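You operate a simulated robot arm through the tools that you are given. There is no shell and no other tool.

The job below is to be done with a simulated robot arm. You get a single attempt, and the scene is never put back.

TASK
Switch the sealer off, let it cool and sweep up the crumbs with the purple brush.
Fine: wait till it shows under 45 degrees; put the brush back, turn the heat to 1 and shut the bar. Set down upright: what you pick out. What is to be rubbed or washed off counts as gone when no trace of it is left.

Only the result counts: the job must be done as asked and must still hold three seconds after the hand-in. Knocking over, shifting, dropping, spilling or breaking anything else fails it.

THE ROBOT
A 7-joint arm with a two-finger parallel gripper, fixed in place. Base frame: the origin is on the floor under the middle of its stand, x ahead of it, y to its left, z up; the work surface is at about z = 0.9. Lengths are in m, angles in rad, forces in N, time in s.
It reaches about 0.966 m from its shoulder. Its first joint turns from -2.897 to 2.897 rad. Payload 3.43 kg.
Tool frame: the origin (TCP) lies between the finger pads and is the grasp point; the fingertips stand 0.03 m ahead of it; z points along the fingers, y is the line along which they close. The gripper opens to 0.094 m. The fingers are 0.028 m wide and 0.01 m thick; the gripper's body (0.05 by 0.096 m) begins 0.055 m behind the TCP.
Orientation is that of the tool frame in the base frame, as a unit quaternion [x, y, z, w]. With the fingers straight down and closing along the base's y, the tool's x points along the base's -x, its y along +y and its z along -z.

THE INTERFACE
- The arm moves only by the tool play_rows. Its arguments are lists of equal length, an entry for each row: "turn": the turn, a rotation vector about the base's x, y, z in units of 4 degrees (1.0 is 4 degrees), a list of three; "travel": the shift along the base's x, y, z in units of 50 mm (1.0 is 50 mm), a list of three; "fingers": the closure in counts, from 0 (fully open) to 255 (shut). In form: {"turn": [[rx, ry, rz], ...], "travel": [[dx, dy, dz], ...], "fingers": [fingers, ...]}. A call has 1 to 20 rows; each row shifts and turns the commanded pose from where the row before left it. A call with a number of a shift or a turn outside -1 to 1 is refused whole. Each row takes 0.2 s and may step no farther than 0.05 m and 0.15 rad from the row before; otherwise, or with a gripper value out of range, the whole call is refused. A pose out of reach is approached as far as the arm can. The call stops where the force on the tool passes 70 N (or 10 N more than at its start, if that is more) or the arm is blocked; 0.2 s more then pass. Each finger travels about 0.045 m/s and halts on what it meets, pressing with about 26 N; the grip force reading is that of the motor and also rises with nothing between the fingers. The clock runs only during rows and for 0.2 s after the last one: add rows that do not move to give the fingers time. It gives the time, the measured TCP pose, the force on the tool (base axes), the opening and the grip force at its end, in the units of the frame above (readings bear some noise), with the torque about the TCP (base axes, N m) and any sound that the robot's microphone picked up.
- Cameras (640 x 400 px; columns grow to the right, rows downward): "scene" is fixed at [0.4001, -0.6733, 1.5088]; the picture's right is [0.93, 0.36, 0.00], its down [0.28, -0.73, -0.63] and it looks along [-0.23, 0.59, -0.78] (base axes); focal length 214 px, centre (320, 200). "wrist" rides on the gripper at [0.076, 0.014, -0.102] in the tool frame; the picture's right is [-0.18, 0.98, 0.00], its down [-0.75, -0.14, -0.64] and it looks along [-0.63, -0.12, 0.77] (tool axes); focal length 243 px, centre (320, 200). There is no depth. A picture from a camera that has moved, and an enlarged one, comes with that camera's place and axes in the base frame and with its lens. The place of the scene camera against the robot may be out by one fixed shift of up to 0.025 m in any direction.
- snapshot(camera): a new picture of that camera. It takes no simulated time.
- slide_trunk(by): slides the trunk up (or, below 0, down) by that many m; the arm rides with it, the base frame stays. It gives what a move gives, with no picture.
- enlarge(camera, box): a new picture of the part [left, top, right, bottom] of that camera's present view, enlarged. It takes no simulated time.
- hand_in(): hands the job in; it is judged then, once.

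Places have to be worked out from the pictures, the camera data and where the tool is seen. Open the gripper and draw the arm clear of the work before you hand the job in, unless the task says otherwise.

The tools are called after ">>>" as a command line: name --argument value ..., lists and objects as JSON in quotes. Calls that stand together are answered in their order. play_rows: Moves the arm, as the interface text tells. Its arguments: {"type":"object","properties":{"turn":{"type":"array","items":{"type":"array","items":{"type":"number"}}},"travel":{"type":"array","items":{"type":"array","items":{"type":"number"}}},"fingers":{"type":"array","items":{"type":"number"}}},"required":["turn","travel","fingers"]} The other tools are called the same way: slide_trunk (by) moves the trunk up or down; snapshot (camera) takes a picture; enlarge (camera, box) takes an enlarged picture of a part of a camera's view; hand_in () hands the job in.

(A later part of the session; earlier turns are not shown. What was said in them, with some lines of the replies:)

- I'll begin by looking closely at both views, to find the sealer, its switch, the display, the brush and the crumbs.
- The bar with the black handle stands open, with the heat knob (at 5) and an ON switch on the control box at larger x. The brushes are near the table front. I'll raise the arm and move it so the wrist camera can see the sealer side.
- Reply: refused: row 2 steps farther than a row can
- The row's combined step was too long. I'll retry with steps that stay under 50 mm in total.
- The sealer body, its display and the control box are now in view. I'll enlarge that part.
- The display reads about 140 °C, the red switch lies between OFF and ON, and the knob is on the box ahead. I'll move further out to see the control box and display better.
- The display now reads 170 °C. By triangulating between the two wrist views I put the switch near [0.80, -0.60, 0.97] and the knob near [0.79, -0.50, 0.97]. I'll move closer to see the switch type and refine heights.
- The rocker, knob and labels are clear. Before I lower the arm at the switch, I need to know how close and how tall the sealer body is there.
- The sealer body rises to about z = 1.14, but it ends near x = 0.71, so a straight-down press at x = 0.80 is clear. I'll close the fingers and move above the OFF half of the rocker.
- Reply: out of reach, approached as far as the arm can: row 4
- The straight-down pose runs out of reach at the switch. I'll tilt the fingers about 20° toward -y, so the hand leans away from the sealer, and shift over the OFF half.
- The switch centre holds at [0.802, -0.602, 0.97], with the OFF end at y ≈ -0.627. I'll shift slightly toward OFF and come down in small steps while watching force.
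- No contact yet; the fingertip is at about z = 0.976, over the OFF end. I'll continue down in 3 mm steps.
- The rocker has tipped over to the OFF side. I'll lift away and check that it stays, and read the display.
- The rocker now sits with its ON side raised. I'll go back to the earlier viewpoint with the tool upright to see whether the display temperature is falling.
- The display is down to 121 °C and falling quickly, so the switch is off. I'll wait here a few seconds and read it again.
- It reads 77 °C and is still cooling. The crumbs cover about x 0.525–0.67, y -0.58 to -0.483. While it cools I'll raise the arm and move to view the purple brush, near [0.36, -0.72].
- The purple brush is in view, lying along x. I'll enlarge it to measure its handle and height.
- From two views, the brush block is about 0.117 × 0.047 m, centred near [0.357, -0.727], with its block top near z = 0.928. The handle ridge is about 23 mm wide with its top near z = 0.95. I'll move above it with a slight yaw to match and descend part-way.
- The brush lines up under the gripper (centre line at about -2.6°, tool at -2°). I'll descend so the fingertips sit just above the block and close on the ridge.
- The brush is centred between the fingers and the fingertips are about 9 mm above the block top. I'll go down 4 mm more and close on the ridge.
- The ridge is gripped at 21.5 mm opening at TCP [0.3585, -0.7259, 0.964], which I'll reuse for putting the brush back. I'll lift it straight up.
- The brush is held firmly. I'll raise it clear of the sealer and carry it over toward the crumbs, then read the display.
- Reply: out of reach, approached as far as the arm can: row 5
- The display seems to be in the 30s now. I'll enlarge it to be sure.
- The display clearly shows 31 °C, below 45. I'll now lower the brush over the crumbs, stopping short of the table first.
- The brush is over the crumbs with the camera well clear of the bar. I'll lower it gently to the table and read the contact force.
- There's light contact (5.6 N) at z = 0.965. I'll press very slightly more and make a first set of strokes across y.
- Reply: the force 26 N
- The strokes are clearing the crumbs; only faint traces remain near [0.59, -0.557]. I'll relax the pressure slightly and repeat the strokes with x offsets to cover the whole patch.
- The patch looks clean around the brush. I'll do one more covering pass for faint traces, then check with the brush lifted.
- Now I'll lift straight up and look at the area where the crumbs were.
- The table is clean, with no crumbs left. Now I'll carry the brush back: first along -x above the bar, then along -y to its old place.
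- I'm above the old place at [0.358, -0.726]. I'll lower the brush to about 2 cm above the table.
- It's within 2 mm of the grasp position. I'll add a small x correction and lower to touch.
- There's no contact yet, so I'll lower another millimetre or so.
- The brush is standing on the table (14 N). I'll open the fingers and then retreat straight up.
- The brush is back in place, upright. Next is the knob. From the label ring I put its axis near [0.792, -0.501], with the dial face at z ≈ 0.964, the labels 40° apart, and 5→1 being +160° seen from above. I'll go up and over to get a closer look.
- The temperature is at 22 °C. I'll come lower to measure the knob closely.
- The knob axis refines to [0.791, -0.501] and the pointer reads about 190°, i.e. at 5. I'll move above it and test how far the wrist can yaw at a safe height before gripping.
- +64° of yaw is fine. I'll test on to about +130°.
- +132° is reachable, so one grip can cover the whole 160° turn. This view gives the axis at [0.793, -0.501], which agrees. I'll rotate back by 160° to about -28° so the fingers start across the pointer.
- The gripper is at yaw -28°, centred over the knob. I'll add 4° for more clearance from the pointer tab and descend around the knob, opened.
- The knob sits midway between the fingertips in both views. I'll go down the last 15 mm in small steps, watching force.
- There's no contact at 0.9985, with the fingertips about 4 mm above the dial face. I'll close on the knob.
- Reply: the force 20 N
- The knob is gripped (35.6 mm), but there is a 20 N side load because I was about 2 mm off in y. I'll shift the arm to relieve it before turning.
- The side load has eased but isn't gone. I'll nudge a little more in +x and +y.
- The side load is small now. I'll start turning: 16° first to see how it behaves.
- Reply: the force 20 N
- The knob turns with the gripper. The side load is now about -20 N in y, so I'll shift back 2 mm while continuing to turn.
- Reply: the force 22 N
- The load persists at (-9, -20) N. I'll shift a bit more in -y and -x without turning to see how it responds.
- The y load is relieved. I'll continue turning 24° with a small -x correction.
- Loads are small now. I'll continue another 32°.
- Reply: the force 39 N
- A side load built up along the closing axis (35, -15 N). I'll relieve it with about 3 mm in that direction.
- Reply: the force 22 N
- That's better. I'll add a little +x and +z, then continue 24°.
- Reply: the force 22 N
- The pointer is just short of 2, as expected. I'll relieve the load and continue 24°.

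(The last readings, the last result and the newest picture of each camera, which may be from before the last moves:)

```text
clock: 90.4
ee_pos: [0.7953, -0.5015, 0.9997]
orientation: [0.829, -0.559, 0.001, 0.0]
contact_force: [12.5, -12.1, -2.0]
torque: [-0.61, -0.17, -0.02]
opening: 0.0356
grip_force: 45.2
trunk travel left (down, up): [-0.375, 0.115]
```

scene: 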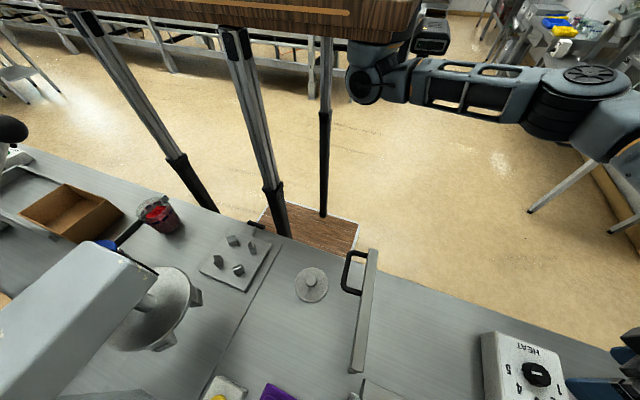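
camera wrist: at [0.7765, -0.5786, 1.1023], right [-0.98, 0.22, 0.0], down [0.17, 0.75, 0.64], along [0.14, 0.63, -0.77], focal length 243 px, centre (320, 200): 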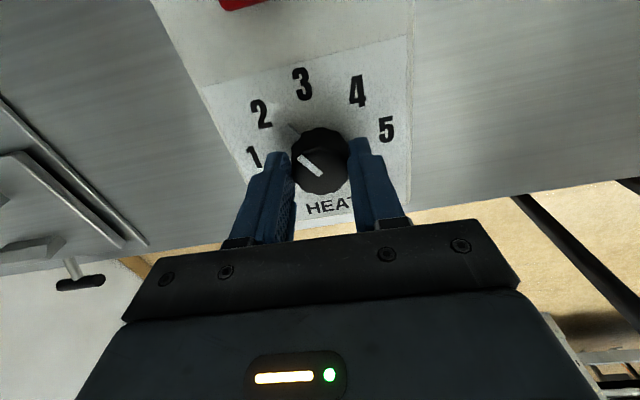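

Yaw is 112°, so 24° remain. I'll relieve slightly and finish the turn.

>>> play_rows --turn '[[0, 0, 0], [0, 0, 1], [0, 0, 1], [0, 0, 1], [0, 0, 1], [0, 0, 1], [0, 0, 1], [0, 0, 0]]' --travel '[[0.02, -0.02, 0], [0, 0, 0], [0, 0, 0], [0, 0, 0], [0, 0, 0], [0, 0, 0], [0, 0, 0], [0, 0, 0]]' --fingers '[255, 255, 255, 255, 255, 255, 255, 255]'

>>> snapshot --camera "wrist"

>>> enlarge --camera "wrist" --box '[220, 40, 420, 220]'

```text
clock: 92.2
ee_pos: [0.7964, -0.502, 1.0009]
orientation: [0.927, -0.374, 0.0, -0.001]
contact_force: [13.7, 8.2, 2.3]
torque: [0.06, -0.24, -0.75]
opening: 0.0356
grip_force: 45.4
trunk travel left (down, up): [-0.375, 0.115]
```

```text
taken
camera wrist: at [0.8397, -0.5654, 1.1023], right [-0.82, -0.58, 0.0], down [-0.44, 0.62, 0.64], along [-0.37, 0.52, -0.77], focal length 243 px, centre (320, 200)
```

wrist: 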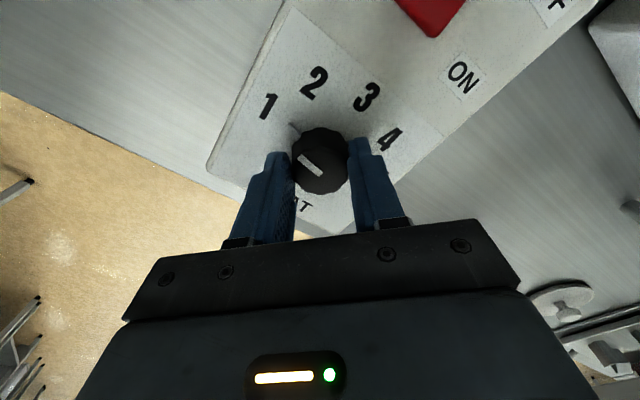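

```text
2.22 times, centred on (320, 130) of wrist
camera zoom: at [0.8397, -0.5654, 1.1023], right [-0.82, -0.58, 0.0], down [-0.44, 0.62, 0.64], along [-0.37, 0.52, -0.77], focal length 539 px, centre (320, 356)
```

zoom: 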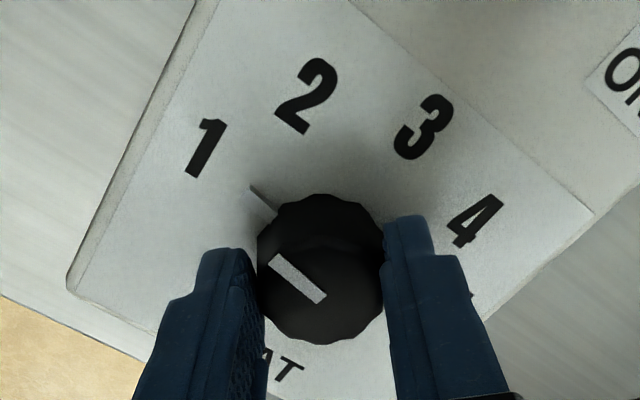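

The pointer now lies at about 349°, on the 1. I'll open the fingers and rise straight up.

>>> play_rows --turn '[[0, 0, 0], [0, 0, 0], [0, 0, 0], [0, 0, 0], [0, 0, 0], [0, 0, 0], [0, 0, 0], [0, 0, 0], [0, 0, 0]]' --travel '[[0, 0, 0], [0, 0, 0], [0, 0, 0], [0, 0, 0.2], [0, 0, 0.6], [0, 0, 0.8], [0, 0, 0.8], [0, 0, 0], [0, 0, 0]]' --fingers '[60, 60, 60, 60, 60, 60, 60, 60, 60]'

>>> snapshot --camera "wrist"

>>> enlarge --camera "wrist" --box '[220, 20, 420, 180]'

>>> enlarge --camera "scene" --box '[440, 290, 640, 400]'

```text
clock: 94.2
ee_pos: [0.7975, -0.5034, 1.1209]
orientation: [0.927, -0.375, 0.0, 0.001]
contact_force: [0.2, 0.0, 0.0]
torque: [0.02, 0.02, 0.01]
opening: 0.0719
grip_force: 0.0
trunk travel left (down, up): [-0.375, 0.115]
```

```text
taken
camera wrist: at [0.8393, -0.5675, 1.2237], right [-0.82, -0.58, 0.0], down [-0.44, 0.63, 0.64], along [-0.37, 0.52, -0.77], focal length 243 px, centre (320, 200)
```

wrist: 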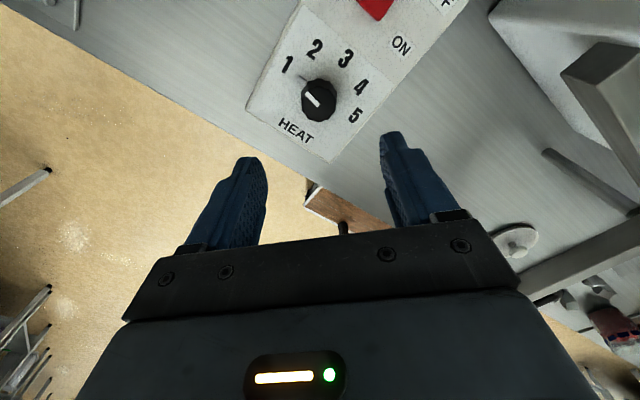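

```text
2.50 times, centred on (320, 100) of wrist
camera zoom: at [0.8393, -0.5675, 1.2237], right [-0.82, -0.58, 0.0], down [-0.44, 0.63, 0.64], along [-0.37, 0.52, -0.77], focal length 606 px, centre (320, 450)
```

zoom: 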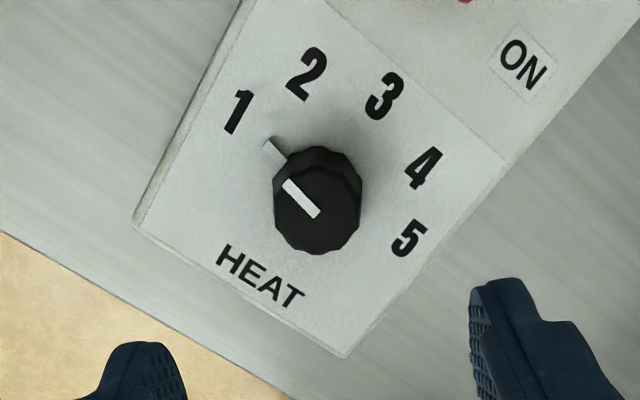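

```text
3.20 times, centred on (540, 345) of scene
camera zoom: at [0.4001, -0.6733, 1.5088], right [0.93, 0.36, 0.0], down [0.28, -0.73, -0.63], along [-0.23, 0.59, -0.78], focal length 686 px, centre (-384, -264)
```

zoom: 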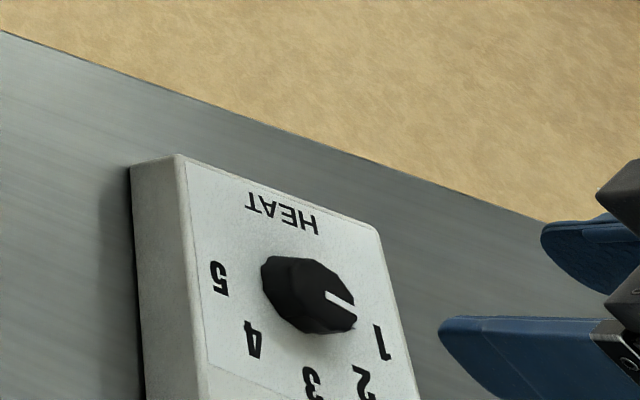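

The knob's pointer sits within about 1° of the 1. Now the bar: its pivot post is near [0.457, -0.615] and the black handle's outer bar is near x 0.39, y -0.50 to -0.42, z 1.05. I'll go up and over, unwinding the wrist and closing the fingers, to the -x side of the handle.

>>> play_rows --turn '[[0, 0, -1], [0, 0, -1], [0, 0, -1], [0, 0, -1], [0, 0, -1], [0, 0, -1], [0, 0, -1], [0, 0, -1], [0, 0, -1], [0, 0, -1], [0, 0, -1], [0, 0, -1], [0, 0, -1], [0, 0, -1], [0, 0, -1], [0, 0, -1], [0, 0, -1], [0, 0, -1], [0, 0, -1], [0, 0, -1]]' --travel '[[0, 0, 0.8], [0, 0, 0.8], [0, 0, 0.8], [-0.82, 0.08, 0], [-0.82, 0.08, 0], [-0.82, 0.08, 0], [-0.82, 0.08, 0], [-0.82, 0.08, 0], [-0.82, 0.08, 0], [-0.82, 0.08, 0], [-0.82, 0.08, 0], [-0.82, 0.08, 0], [-0.82, 0.08, 0], [-0.82, 0.08, 0], [0, 0, 0], [0, 0, 0], [0, 0, 0], [0, 0, 0], [0, 0, 0], [0, 0, 0]]' --fingers '[255, 255, 255, 255, 255, 255, 255, 255, 255, 255, 255, 255, 255, 255, 255, 255, 255, 255, 255, 255]'

>>> play_rows --turn '[[0, 0, -1], [0, 0, -1], [0, 0, -1], [0, 0, -1], [0, 0, -1], [0, 0, -1], [0, 0, -1], [0, 0, -1], [0, 0, -1], [0, 0, -1], [0, 0, -1], [0, 0, -1], [0, 0, -1], [0, 0, -1], [0, 0, 0]]' --travel '[[0, 0, 0], [0, 0, 0], [0, 0, 0], [0, 0, 0], [0, 0, 0], [0, 0, 0], [0, 0, 0], [0, 0, 0], [0, 0, 0], [0, 0, 0], [0, 0, 0], [0, 0, 0], [0, 0, 0], [0, 0, 0], [0, 0, 0]]' --fingers '[255, 255, 255, 255, 255, 255, 255, 255, 255, 255, 255, 255, 255, 255, 255]'

>>> snapshot --camera "wrist"

>>> snapshot --camera "scene"

```text
clock: 98.4
ee_pos: [0.3444, -0.458, 1.2377]
orientation: [-0.469, 0.883, -0.001, -0.001]
contact_force: [-0.4, -0.1, 0.3]
torque: [-0.01, -0.01, 0.0]
opening: 0.0
grip_force: 26.2
trunk travel left (down, up): [-0.375, 0.115]
```

```text
clock: 101.6
ee_pos: [0.3446, -0.4585, 1.2395]
orientation: [0.001, 1.0, 0.0, 0.0]
contact_force: [0.1, -0.6, -0.5]
torque: [-0.03, 0.0, 0.0]
opening: 0.0
grip_force: 26.1
trunk travel left (down, up): [-0.375, 0.115]
```

```text
taken
camera wrist: at [0.267, -0.4447, 1.3427], right [0.19, 0.98, 0.0], down [0.75, -0.14, 0.64], along [0.63, -0.12, -0.77], focal length 243 px, centre (320, 200)
```

wrist: 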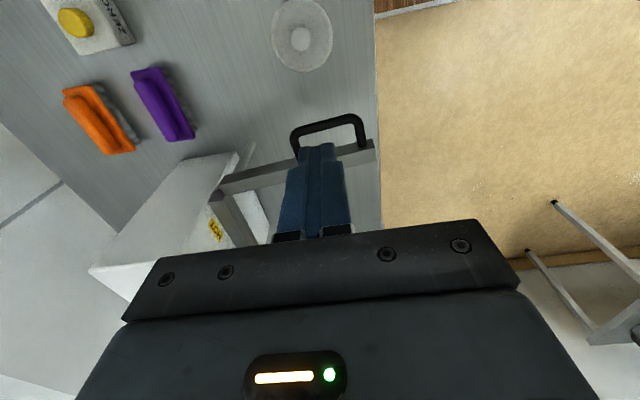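

```text
taken
```

scene: 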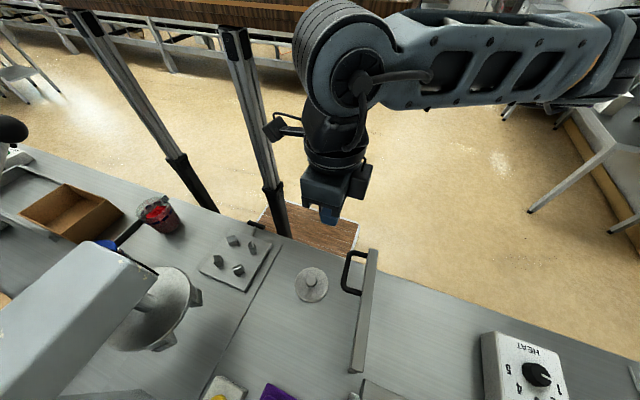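

I'll enlarge the handle and bar here to fix their positions before I descend.

>>> enlarge --camera "wrist" --box '[200, 90, 400, 250]'

>>> enlarge --camera "scene" --box '[300, 220, 440, 400]'

```text
2.50 times, centred on (300, 170) of wrist
camera zoom: at [0.267, -0.4447, 1.3427], right [0.19, 0.98, 0.0], down [0.75, -0.14, 0.64], along [0.63, -0.12, -0.77], focal length 606 px, centre (370, 275)
```

zoom: 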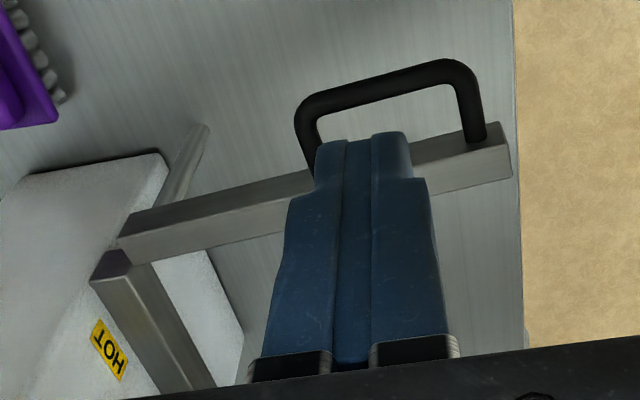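

```text
2.22 times, centred on (370, 310) of scene
camera zoom: at [0.4001, -0.6733, 1.5088], right [0.93, 0.36, 0.0], down [0.28, -0.73, -0.63], along [-0.23, 0.59, -0.78], focal length 477 px, centre (209, -44)
```

zoom: 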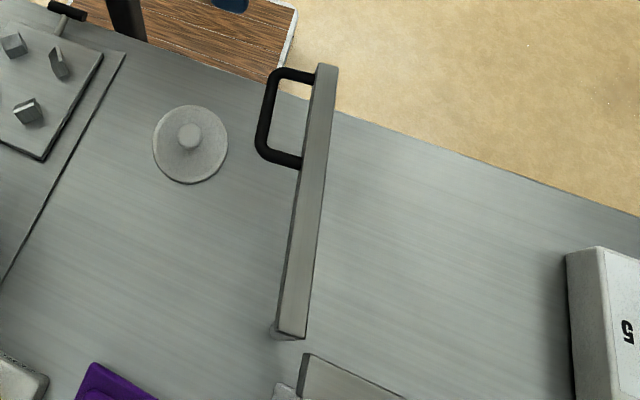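

The bar's top is at z ≈ 1.062. The handle's outer bar lies at x ≈ 0.389, y -0.50 to -0.42, and the jaw's front edge at y ≈ -0.617 runs along x, so the bar swings shut about the vertical post. I'll descend on the -x side of the handle, with a 25 mm gap.

>>> play_rows --turn '[[0, 0, 0], [0, 0, 0], [0, 0, 0], [0, 0, 0], [0, 0, 0], [0, 0, 0]]' --travel '[[0, -0.05, -0.8], [0, 0, -0.8], [0, 0, -0.8], [0, 0, -0.8], [0, 0, -0.88], [0, 0, 0]]' --fingers '[255, 255, 255, 255, 255, 255]'

>>> snapshot --camera "wrist"

>>> enlarge --camera "scene" --box '[240, 180, 460, 400]'

```text
clock: 103.0
ee_pos: [0.3431, -0.4605, 1.0341]
orientation: [0.001, 1.0, 0.0, 0.0]
contact_force: [0.4, 0.1, -0.4]
torque: [-0.01, 0.0, 0.01]
opening: 0.0
grip_force: 26.2
trunk travel left (down, up): [-0.375, 0.115]
```

```text
taken
camera wrist: at [0.2655, -0.4458, 1.1373], right [0.19, 0.98, 0.0], down [0.75, -0.14, 0.64], along [0.63, -0.12, -0.77], focal length 243 px, centre (320, 200)
```

wrist: 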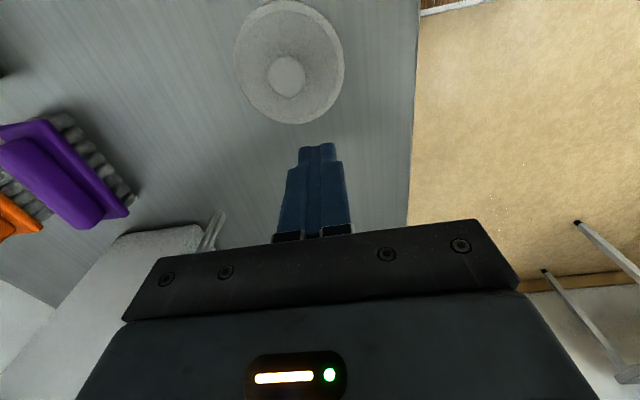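

```text
1.82 times, centred on (350, 290) of scene
camera zoom: at [0.4001, -0.6733, 1.5088], right [0.93, 0.36, 0.0], down [0.28, -0.73, -0.63], along [-0.23, 0.59, -0.78], focal length 390 px, centre (266, 36)
```

zoom: 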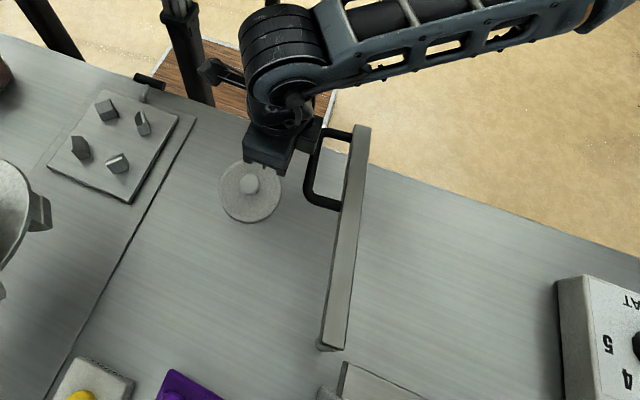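

I'm in position beside the handle. I'll approach it in +x until light contact.

>>> play_rows --turn '[[0, 0, 0], [0, 0, 0], [0, 0, 0]]' --travel '[[0.3, 0, 0], [0.16, 0, 0], [0, 0, 0]]' --fingers '[255, 255, 255]'

>>> enlarge --camera "scene" --box '[300, 220, 440, 400]'

```text
clock: 103.8
ee_pos: [0.367, -0.461, 1.0344]
orientation: [0.002, 1.0, 0.0, 0.001]
contact_force: [0.2, -0.3, 0.1]
torque: [-0.03, -0.01, 0.01]
opening: 0.0
grip_force: 25.6
trunk travel left (down, up): [-0.375, 0.115]
```

```text
2.22 times, centred on (370, 310) of scene
camera zoom: at [0.4001, -0.6733, 1.5088], right [0.93, 0.36, 0.0], down [0.28, -0.73, -0.63], along [-0.23, 0.59, -0.78], focal length 477 px, centre (209, -44)
```

zoom: 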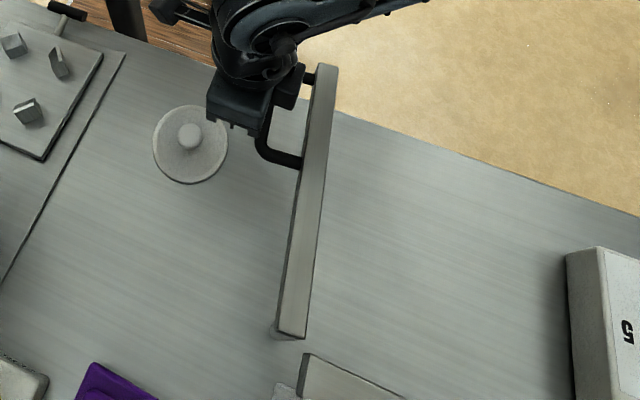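

Not touching yet. I'll now start the arc: 20° of swing, tracking the yaw with the bar.

>>> play_rows --turn '[[0, 0, 0], [0, 0, -1], [0, 0, -1], [0, 0, -1], [0, 0, -1], [0, 0, -1], [0, 0, 0]]' --travel '[[0.06, 0, 0], [0.219, 0.113, 0], [0.226, 0.097, 0], [0.233, 0.081, 0], [0.237, 0.065, 0], [0.242, 0.048, 0], [0, 0, 0]]' --fingers '[255, 255, 255, 255, 255, 255, 255]'

>>> snapshot --camera "scene"

>>> snapshot --camera "wrist"

```text
clock: 105.4
ee_pos: [0.4298, -0.4406, 1.0354]
orientation: [0.175, 0.985, 0.0, 0.0]
contact_force: [-0.3, 0.3, 0.5]
torque: [-0.02, 0.02, 0.02]
opening: 0.0001
grip_force: 25.5
trunk travel left (down, up): [-0.375, 0.115]
```

```text
taken
```

scene: 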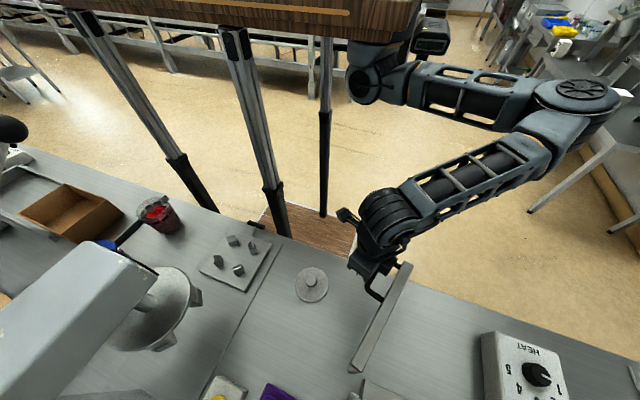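

```text
taken
camera wrist: at [0.361, -0.4011, 1.1388], right [0.51, 0.86, 0.0], down [0.66, -0.39, 0.64], along [0.55, -0.33, -0.77], focal length 243 px, centre (320, 200)
```

wrist: 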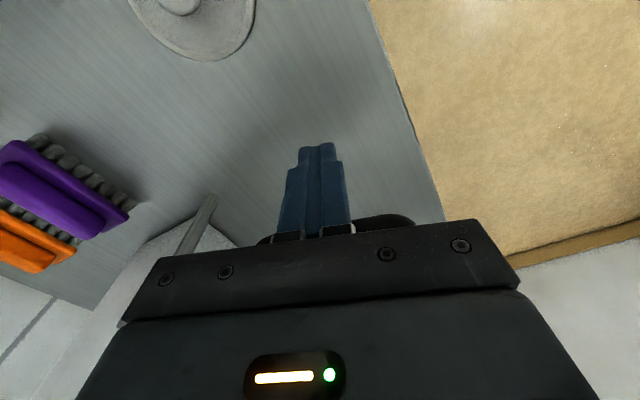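

The bar is swinging with the push. I'll continue the arc another 40°.

>>> play_rows --turn '[[0, 0, -1], [0, 0, -1], [0, 0, -1], [0, 0, -1], [0, 0, -1], [0, 0, -1], [0, 0, -1], [0, 0, -1], [0, 0, -1], [0, 0, -1], [0, 0, 0]]' --travel '[[0.245, 0.031, 0], [0.246, 0.014, 0], [0.246, -0.003, 0], [0.246, -0.02, 0], [0.243, -0.038, 0], [0.24, -0.055, 0], [0.236, -0.071, 0], [0.23, -0.087, 0], [0.224, -0.103, 0], [0.216, -0.118, 0], [0, 0, 0]]' --fingers '[255, 255, 255, 255, 255, 255, 255, 255, 255, 255, 255]'

>>> snapshot --camera "scene"

>>> snapshot --camera "wrist"

```text
clock: 107.8
ee_pos: [0.5472, -0.4645, 1.0342]
orientation: [0.501, 0.865, -0.001, 0.0]
contact_force: [0.4, 0.0, 0.1]
torque: [-0.01, -0.03, 0.01]
opening: 0.0001
grip_force: 26.6
trunk travel left (down, up): [-0.375, 0.115]
```

```text
taken
```

scene: 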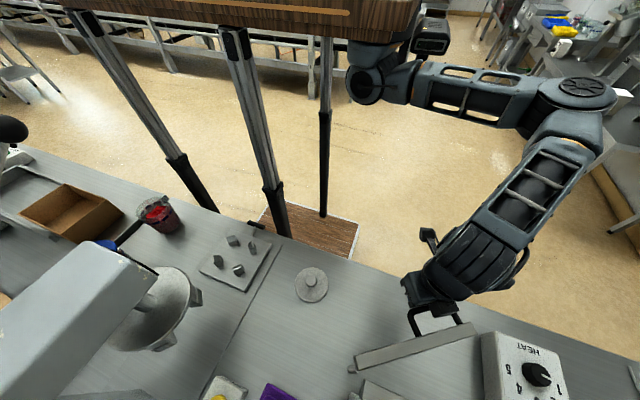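

```text
taken
camera wrist: at [0.5195, -0.391, 1.1375], right [0.94, 0.33, 0.0], down [0.25, -0.72, 0.64], along [0.21, -0.61, -0.77], focal length 243 px, centre (320, 200)
```

wrist: 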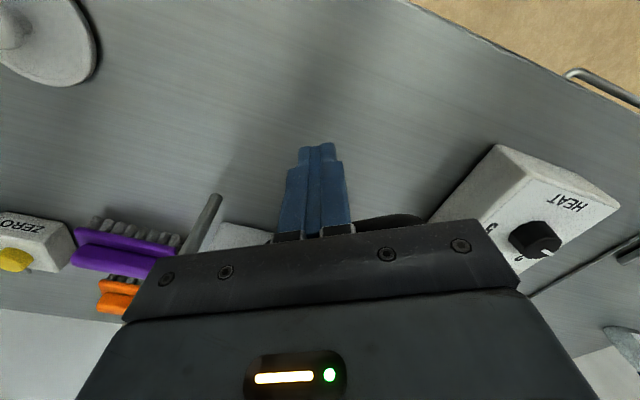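

The bar is about 30° from the jaw. I'll continue another 24°.

>>> play_rows --turn '[[0, 0, -1], [0, 0, -1], [0, 0, -1], [0, 0, -1], [0, 0, -1], [0, 0, -1], [0, 0, 0]]' --travel '[[0.207, -0.134, 0], [0.197, -0.147, 0], [0.186, -0.161, 0], [0.175, -0.173, 0], [0.162, -0.185, 0], [0.149, -0.196, 0], [0, 0, 0]]' --fingers '[255, 255, 255, 255, 255, 255, 255]'

>>> enlarge --camera "scene" --box '[320, 220, 600, 400]'

>>> snapshot --camera "wrist"

```text
clock: 109.4
ee_pos: [0.601, -0.5116, 1.0352]
orientation: [0.67, 0.742, 0.0, -0.001]
contact_force: [0.3, 0.3, 0.0]
torque: [0.0, 0.02, -0.03]
opening: 0.0003
grip_force: 25.8
trunk travel left (down, up): [-0.375, 0.115]
```

```text
2.22 times, centred on (460, 310) of scene
camera zoom: at [0.4001, -0.6733, 1.5088], right [0.93, 0.36, 0.0], down [0.28, -0.73, -0.63], along [-0.23, 0.59, -0.78], focal length 477 px, centre (9, -44)
```

zoom: 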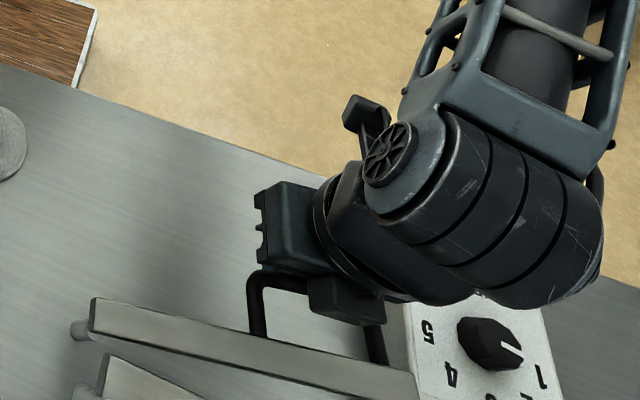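

```text
taken
camera wrist: at [0.6056, -0.4362, 1.1376], right [1.0, -0.08, 0.0], down [-0.06, -0.76, 0.64], along [-0.05, -0.64, -0.77], focal length 243 px, centre (320, 200)
```

wrist: 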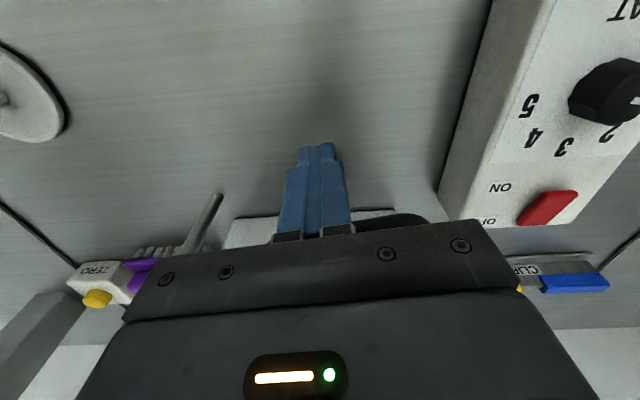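

The bar is nearly parallel to the jaw. I'll finish slowly, in 2° steps, watching the force.

>>> play_rows --turn '[[0, 0, -0.5], [0, 0, -0.5], [0, 0, -0.5], [0, 0, 0]]' --travel '[[0.068, -0.103, 0], [0.067, -0.104, 0], [0.06, -0.107, 0], [0, 0, 0]]' --fingers '[255, 255, 255, 255]'

>>> enlarge --camera "scene" --box '[320, 260, 560, 400]'

```text
clock: 110.4
ee_pos: [0.6107, -0.5289, 1.0349]
orientation: [0.708, 0.707, 0.0, 0.0]
contact_force: [0.7, 0.8, 1.2]
torque: [0.01, -0.01, -0.01]
opening: 0.0
grip_force: 25.7
trunk travel left (down, up): [-0.375, 0.115]
```

```text
2.67 times, centred on (440, 330) of scene
camera zoom: at [0.4001, -0.6733, 1.5088], right [0.93, 0.36, 0.0], down [0.28, -0.73, -0.63], along [-0.23, 0.59, -0.78], focal length 572 px, centre (0, -147)
```

zoom: 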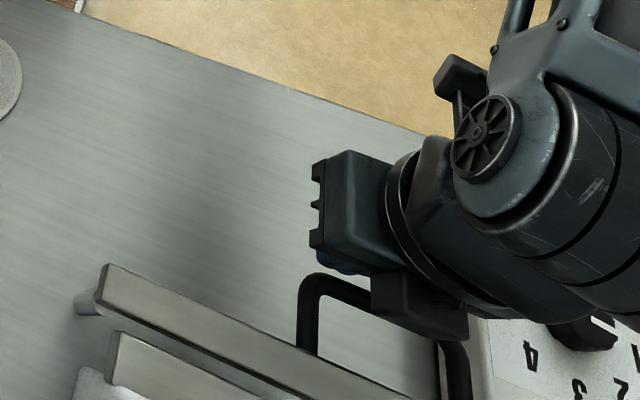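

There's no resistance yet and a small gap to the jaw remains. I'll push on in 2° steps.

>>> play_rows --turn '[[0, 0, -0.5], [0, 0, -0.5], [0, 0, 0]]' --travel '[[0.059, -0.108, 0], [0.054, -0.111, 0], [0, 0, 0]]' --fingers '[255, 255, 255]'

>>> enlarge --camera "scene" --box '[320, 260, 560, 400]'

>>> snapshot --camera "wrist"

```text
clock: 111.2
ee_pos: [0.6169, -0.539, 1.0356]
orientation: [0.731, 0.682, 0.001, 0.0]
contact_force: [-5.5, 11.5, 1.6]
torque: [-0.15, -0.1, 0.08]
opening: 0.0
grip_force: 25.9
trunk travel left (down, up): [-0.375, 0.115]
```

```text
2.67 times, centred on (440, 330) of scene
camera zoom: at [0.4001, -0.6733, 1.5088], right [0.93, 0.36, 0.0], down [0.28, -0.73, -0.63], along [-0.23, 0.59, -0.78], focal length 572 px, centre (0, -147)
```

zoom: 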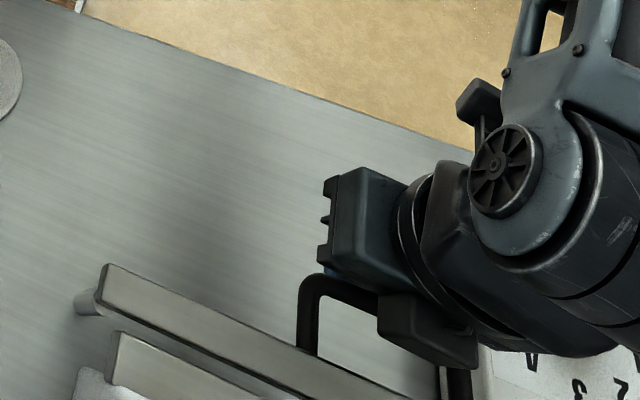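

```text
taken
camera wrist: at [0.6345, -0.464, 1.138], right [0.97, -0.25, 0.0], down [-0.19, -0.74, 0.64], along [-0.16, -0.62, -0.77], focal length 243 px, centre (320, 200)
```

wrist: 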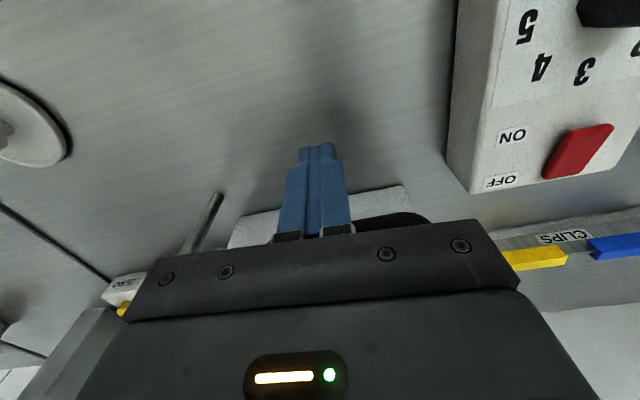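

There's now 11.5 N of resistance and the bar did not move between the last two frames, so it seems to be at its stop. I'll press a little more to confirm it's fully shut.

>>> play_rows --turn '[[0, 0, 0], [0, 0, 0], [0, 0, 0]]' --travel '[[0.01, -0.04, 0], [0, -0.02, 0], [0, 0, 0]]' --fingers '[255, 255, 255]'

>>> enlarge --camera "scene" --box '[320, 260, 560, 400]'

```text
clock: 112.0
ee_pos: [0.6164, -0.5391, 1.034]
orientation: [0.731, 0.682, 0.002, -0.001]
contact_force: [-10.8, 45.1, -1.5]
torque: [-0.64, -0.13, 0.38]
opening: 0.0001
grip_force: 26.3
trunk travel left (down, up): [-0.375, 0.115]
```

```text
2.67 times, centred on (440, 330) of scene
camera zoom: at [0.4001, -0.6733, 1.5088], right [0.93, 0.36, 0.0], down [0.28, -0.73, -0.63], along [-0.23, 0.59, -0.78], focal length 572 px, centre (0, -147)
```

zoom: 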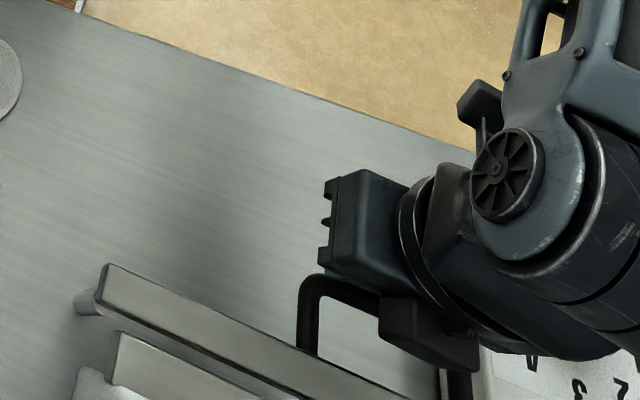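

The force rose to 45 N with no motion, so the bar is firmly at its stop. I'll back off in +y, rise and look.

>>> play_rows --turn '[[0, 0, 0], [0, 0, 0], [0, 0, 0], [0, 0, 0], [0, 0, 0], [0, 0, 0], [0, 0, 0], [0, 0, 0], [0, 0, 0]]' --travel '[[0, 0.1, 0], [0, 0.4, 0], [0, 0.5, 0], [0, 0, 0.8], [0, 0, 0.8], [0, 0, 0.8], [0, 0, 0.8], [0, 0, 0.8], [0, 0, 0]]' --fingers '[255, 255, 255, 255, 255, 255, 255, 255, 255]'

>>> snapshot --camera "wrist"

>>> snapshot --camera "scene"

```text
clock: 114.0
ee_pos: [0.6169, -0.4909, 1.2374]
orientation: [0.732, 0.681, 0.0, 0.001]
contact_force: [0.6, -0.8, -0.5]
torque: [-0.01, 0.01, -0.03]
opening: 0.0002
grip_force: 26.1
trunk travel left (down, up): [-0.375, 0.115]
```

```text
taken
camera wrist: at [0.6353, -0.4168, 1.3401], right [0.97, -0.25, 0.0], down [-0.19, -0.74, 0.64], along [-0.16, -0.62, -0.77], focal length 243 px, centre (320, 200)
```

wrist: 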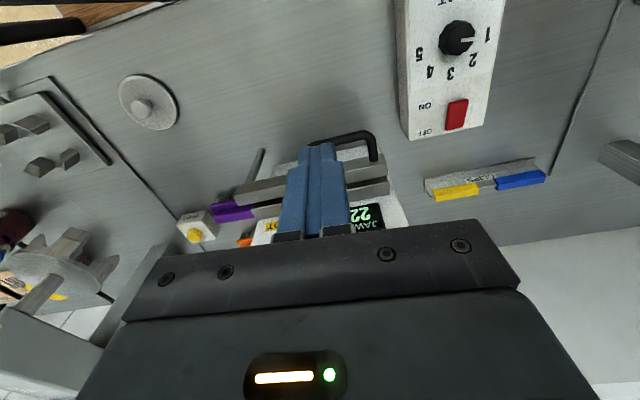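

```text
taken
```

scene: 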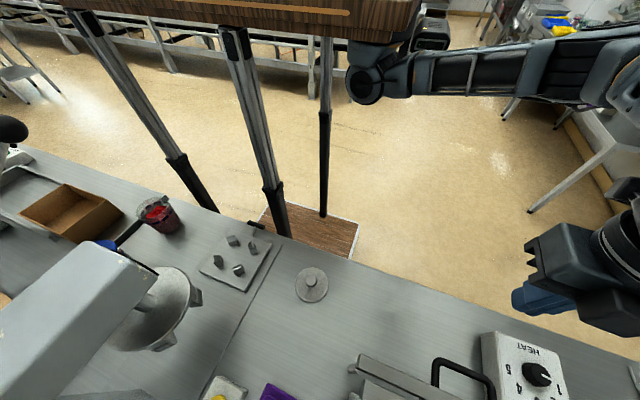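

I'll enlarge to check that the bar is closed against the jaw, plus the knob, switch and brush.

>>> enlarge --camera "wrist" --box '[180, 110, 420, 250]'

>>> enlarge --camera "scene" --box '[330, 320, 600, 400]'

>>> enlarge --camera "wrist" --box '[380, 0, 580, 150]'

```text
2.67 times, centred on (300, 180) of wrist
camera zoom: at [0.6353, -0.4168, 1.3401], right [0.97, -0.25, 0.0], down [-0.19, -0.74, 0.64], along [-0.16, -0.62, -0.77], focal length 647 px, centre (373, 253)
```

zoom: 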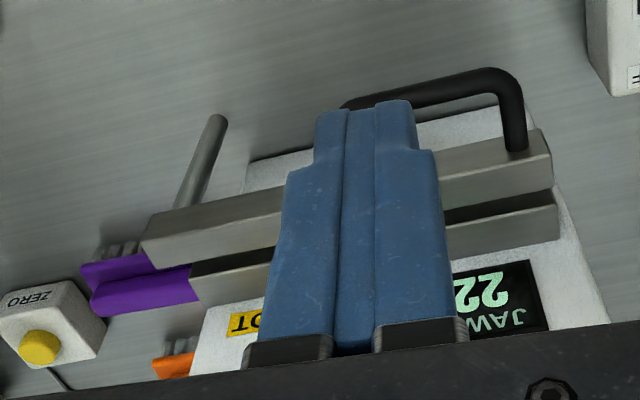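

```text
2.37 times, centred on (465, 360) of scene
camera zoom: at [0.4001, -0.6733, 1.5088], right [0.93, 0.36, 0.0], down [0.28, -0.73, -0.63], along [-0.23, 0.59, -0.78], focal length 508 px, centre (-24, -179)
```

zoom: 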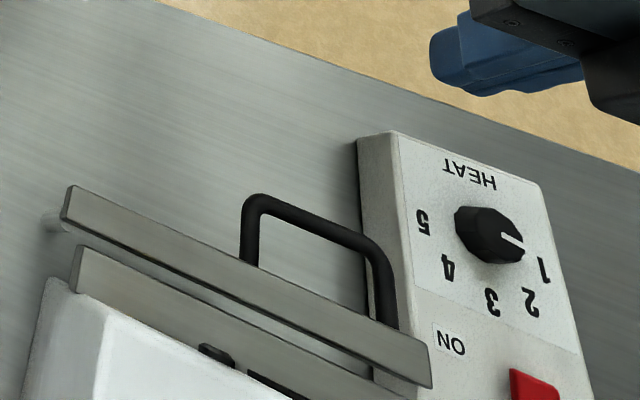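

```text
2.67 times, centred on (480, 75) of wrist
camera zoom: at [0.6353, -0.4168, 1.3401], right [0.97, -0.25, 0.0], down [-0.19, -0.74, 0.64], along [-0.16, -0.62, -0.77], focal length 647 px, centre (-107, 533)
```

zoom: 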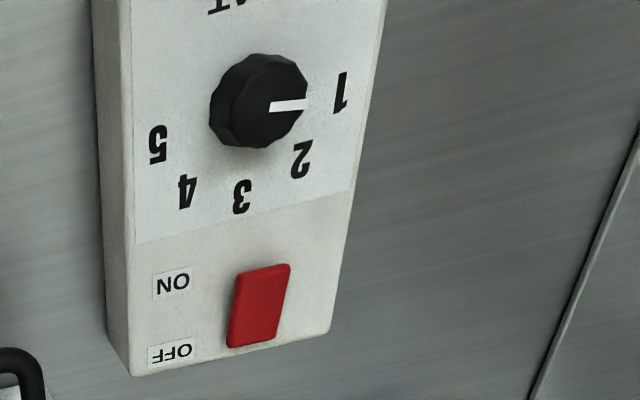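

The bar lies parallel against the jaw, the knob points at 1, the rocker is on OFF and the display reads 22 °C. I'll open the gripper and draw the arm back toward its starting pose, then do a last check.

>>> play_rows --turn '[[0, 0, 1], [0, 0, 1], [0, 0, 1], [0, 0, 1], [0, 0, 1], [0, 0, 1], [0, 0, 1], [0, 0, 1], [0, 0, 1], [0, 0, 1], [0, 0, 1], [0, 0, 1], [0, 0, 1], [0, 0, 1], [0, 0, 1], [0, 0, 1], [0, 0, 1], [0, 0, 1], [0, 0, 1], [0, 0, 1]]' --travel '[[0, 0.3, 0.6], [0, 0.3, 0.6], [-0.5, 0.04, 0], [-0.5, 0.04, 0], [-0.5, 0.04, 0], [-0.5, 0.04, 0], [-0.5, 0.04, 0], [-0.5, 0.04, 0], [-0.5, 0, 0], [-0.5, 0, 0], [-0.5, 0, 0], [-0.5, 0, 0], [-0.5, 0, 0], [-0.5, 0, 0], [-0.4, 0, 0], [0, 0, 0], [0, 0, 0], [0, 0, 0], [0, 0, 0], [0, 0, 0]]' --fingers '[0, 0, 0, 0, 0, 0, 0, 0, 0, 0, 0, 0, 0, 0, 0, 0, 0, 0, 0, 0]'

>>> play_rows --turn '[[0, 0, 1], [0, 0, 1], [0, 0, 1], [0, 0, 0.5], [0, 0, 0]]' --travel '[[0, 0, 0], [0, 0, 0], [0, 0, 0], [0, 0, 0], [0, 0, 0]]' --fingers '[0, 0, 0, 0, 0]'

>>> snapshot --camera "wrist"

>>> snapshot --camera "scene"

```text
clock: 118.2
ee_pos: [0.2966, -0.4507, 1.2952]
orientation: [0.122, 0.993, 0.0, 0.0]
contact_force: [0.0, -0.1, 0.1]
torque: [-0.05, 0.0, 0.02]
opening: 0.0941
grip_force: 0.1
trunk travel left (down, up): [-0.375, 0.115]
```

```text
clock: 119.4
ee_pos: [0.2967, -0.4498, 1.295]
orientation: [0.001, 1.0, 0.0, 0.0]
contact_force: [0.1, 0.8, -0.1]
torque: [0.0, 0.01, 0.01]
opening: 0.0939
grip_force: 0.1
trunk travel left (down, up): [-0.375, 0.115]
```

```text
taken
camera wrist: at [0.219, -0.436, 1.3979], right [0.18, 0.98, 0.0], down [0.75, -0.14, 0.64], along [0.63, -0.12, -0.77], focal length 243 px, centre (320, 200)
```

wrist: 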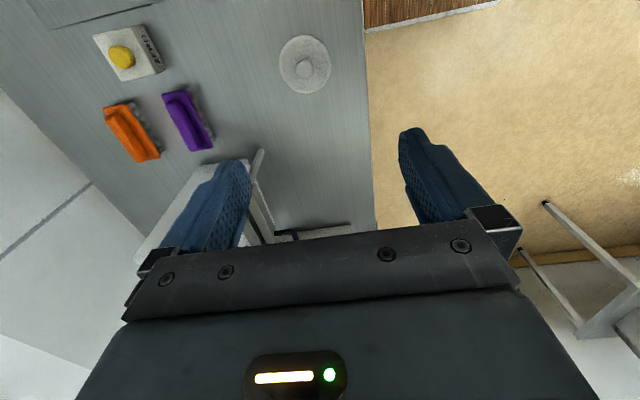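

```text
taken
```

scene: 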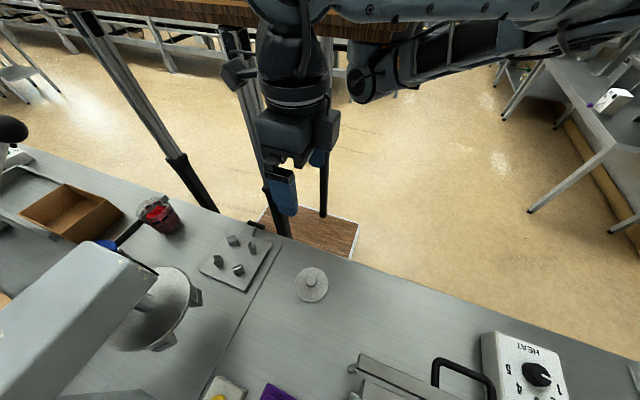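

I'll do a last close check of the brush placement and the swept area.

>>> enlarge --camera "wrist" --box '[80, 60, 280, 190]'

>>> enlarge --camera "scene" --box '[330, 290, 570, 400]'

```text
3.08 times, centred on (180, 125) of wrist
camera zoom: at [0.219, -0.436, 1.3979], right [0.18, 0.98, 0.0], down [0.75, -0.14, 0.64], along [0.63, -0.12, -0.77], focal length 746 px, centre (751, 431)
```

zoom: 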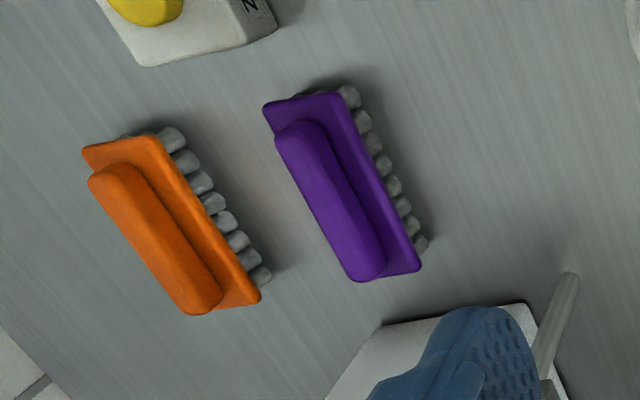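

```text
2.67 times, centred on (450, 345) of scene
camera zoom: at [0.4001, -0.6733, 1.5088], right [0.93, 0.36, 0.0], down [0.28, -0.73, -0.63], along [-0.23, 0.59, -0.78], focal length 572 px, centre (-27, -187)
```

zoom: 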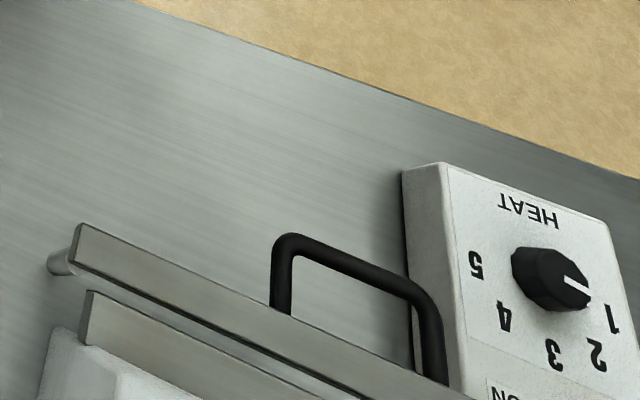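

Everything checks out: the brush stands upright in its place, the table is clean, the knob is at 1, the switch is off, the display reads 22 °C and the bar is shut. The gripper is open and the arm is clear, so I'm handing in.

>>> hand_in

```text
The job is handed in.
```

The job is handed in. I don't know the verdict, but my last checks showed every part done:

- **Sealer off:** I pressed the rocker to OFF, and the display fell from 170 °C.
- **Cooling:** it read 31 °C when I started sweeping, and 22 °C the last time I read it.
- **Crumbs:** I swept the patch with the purple brush, and with the brush lifted no trace was left on the table.
- **Brush:** it's upright, within about 2 mm of where I picked it up.
- **Heat:** the knob points at 1, within about a degree.
- **Bar:** it's swung shut and parallel to the jaw. A 45 N push didn't move it any further, and it stayed put when I let go. A narrow gap still shows between the bar and the jaw in the pictures; I took that as how it normally closes.

The gripper is open and the arm is clear of the work. I saw nothing else knocked over or moved.
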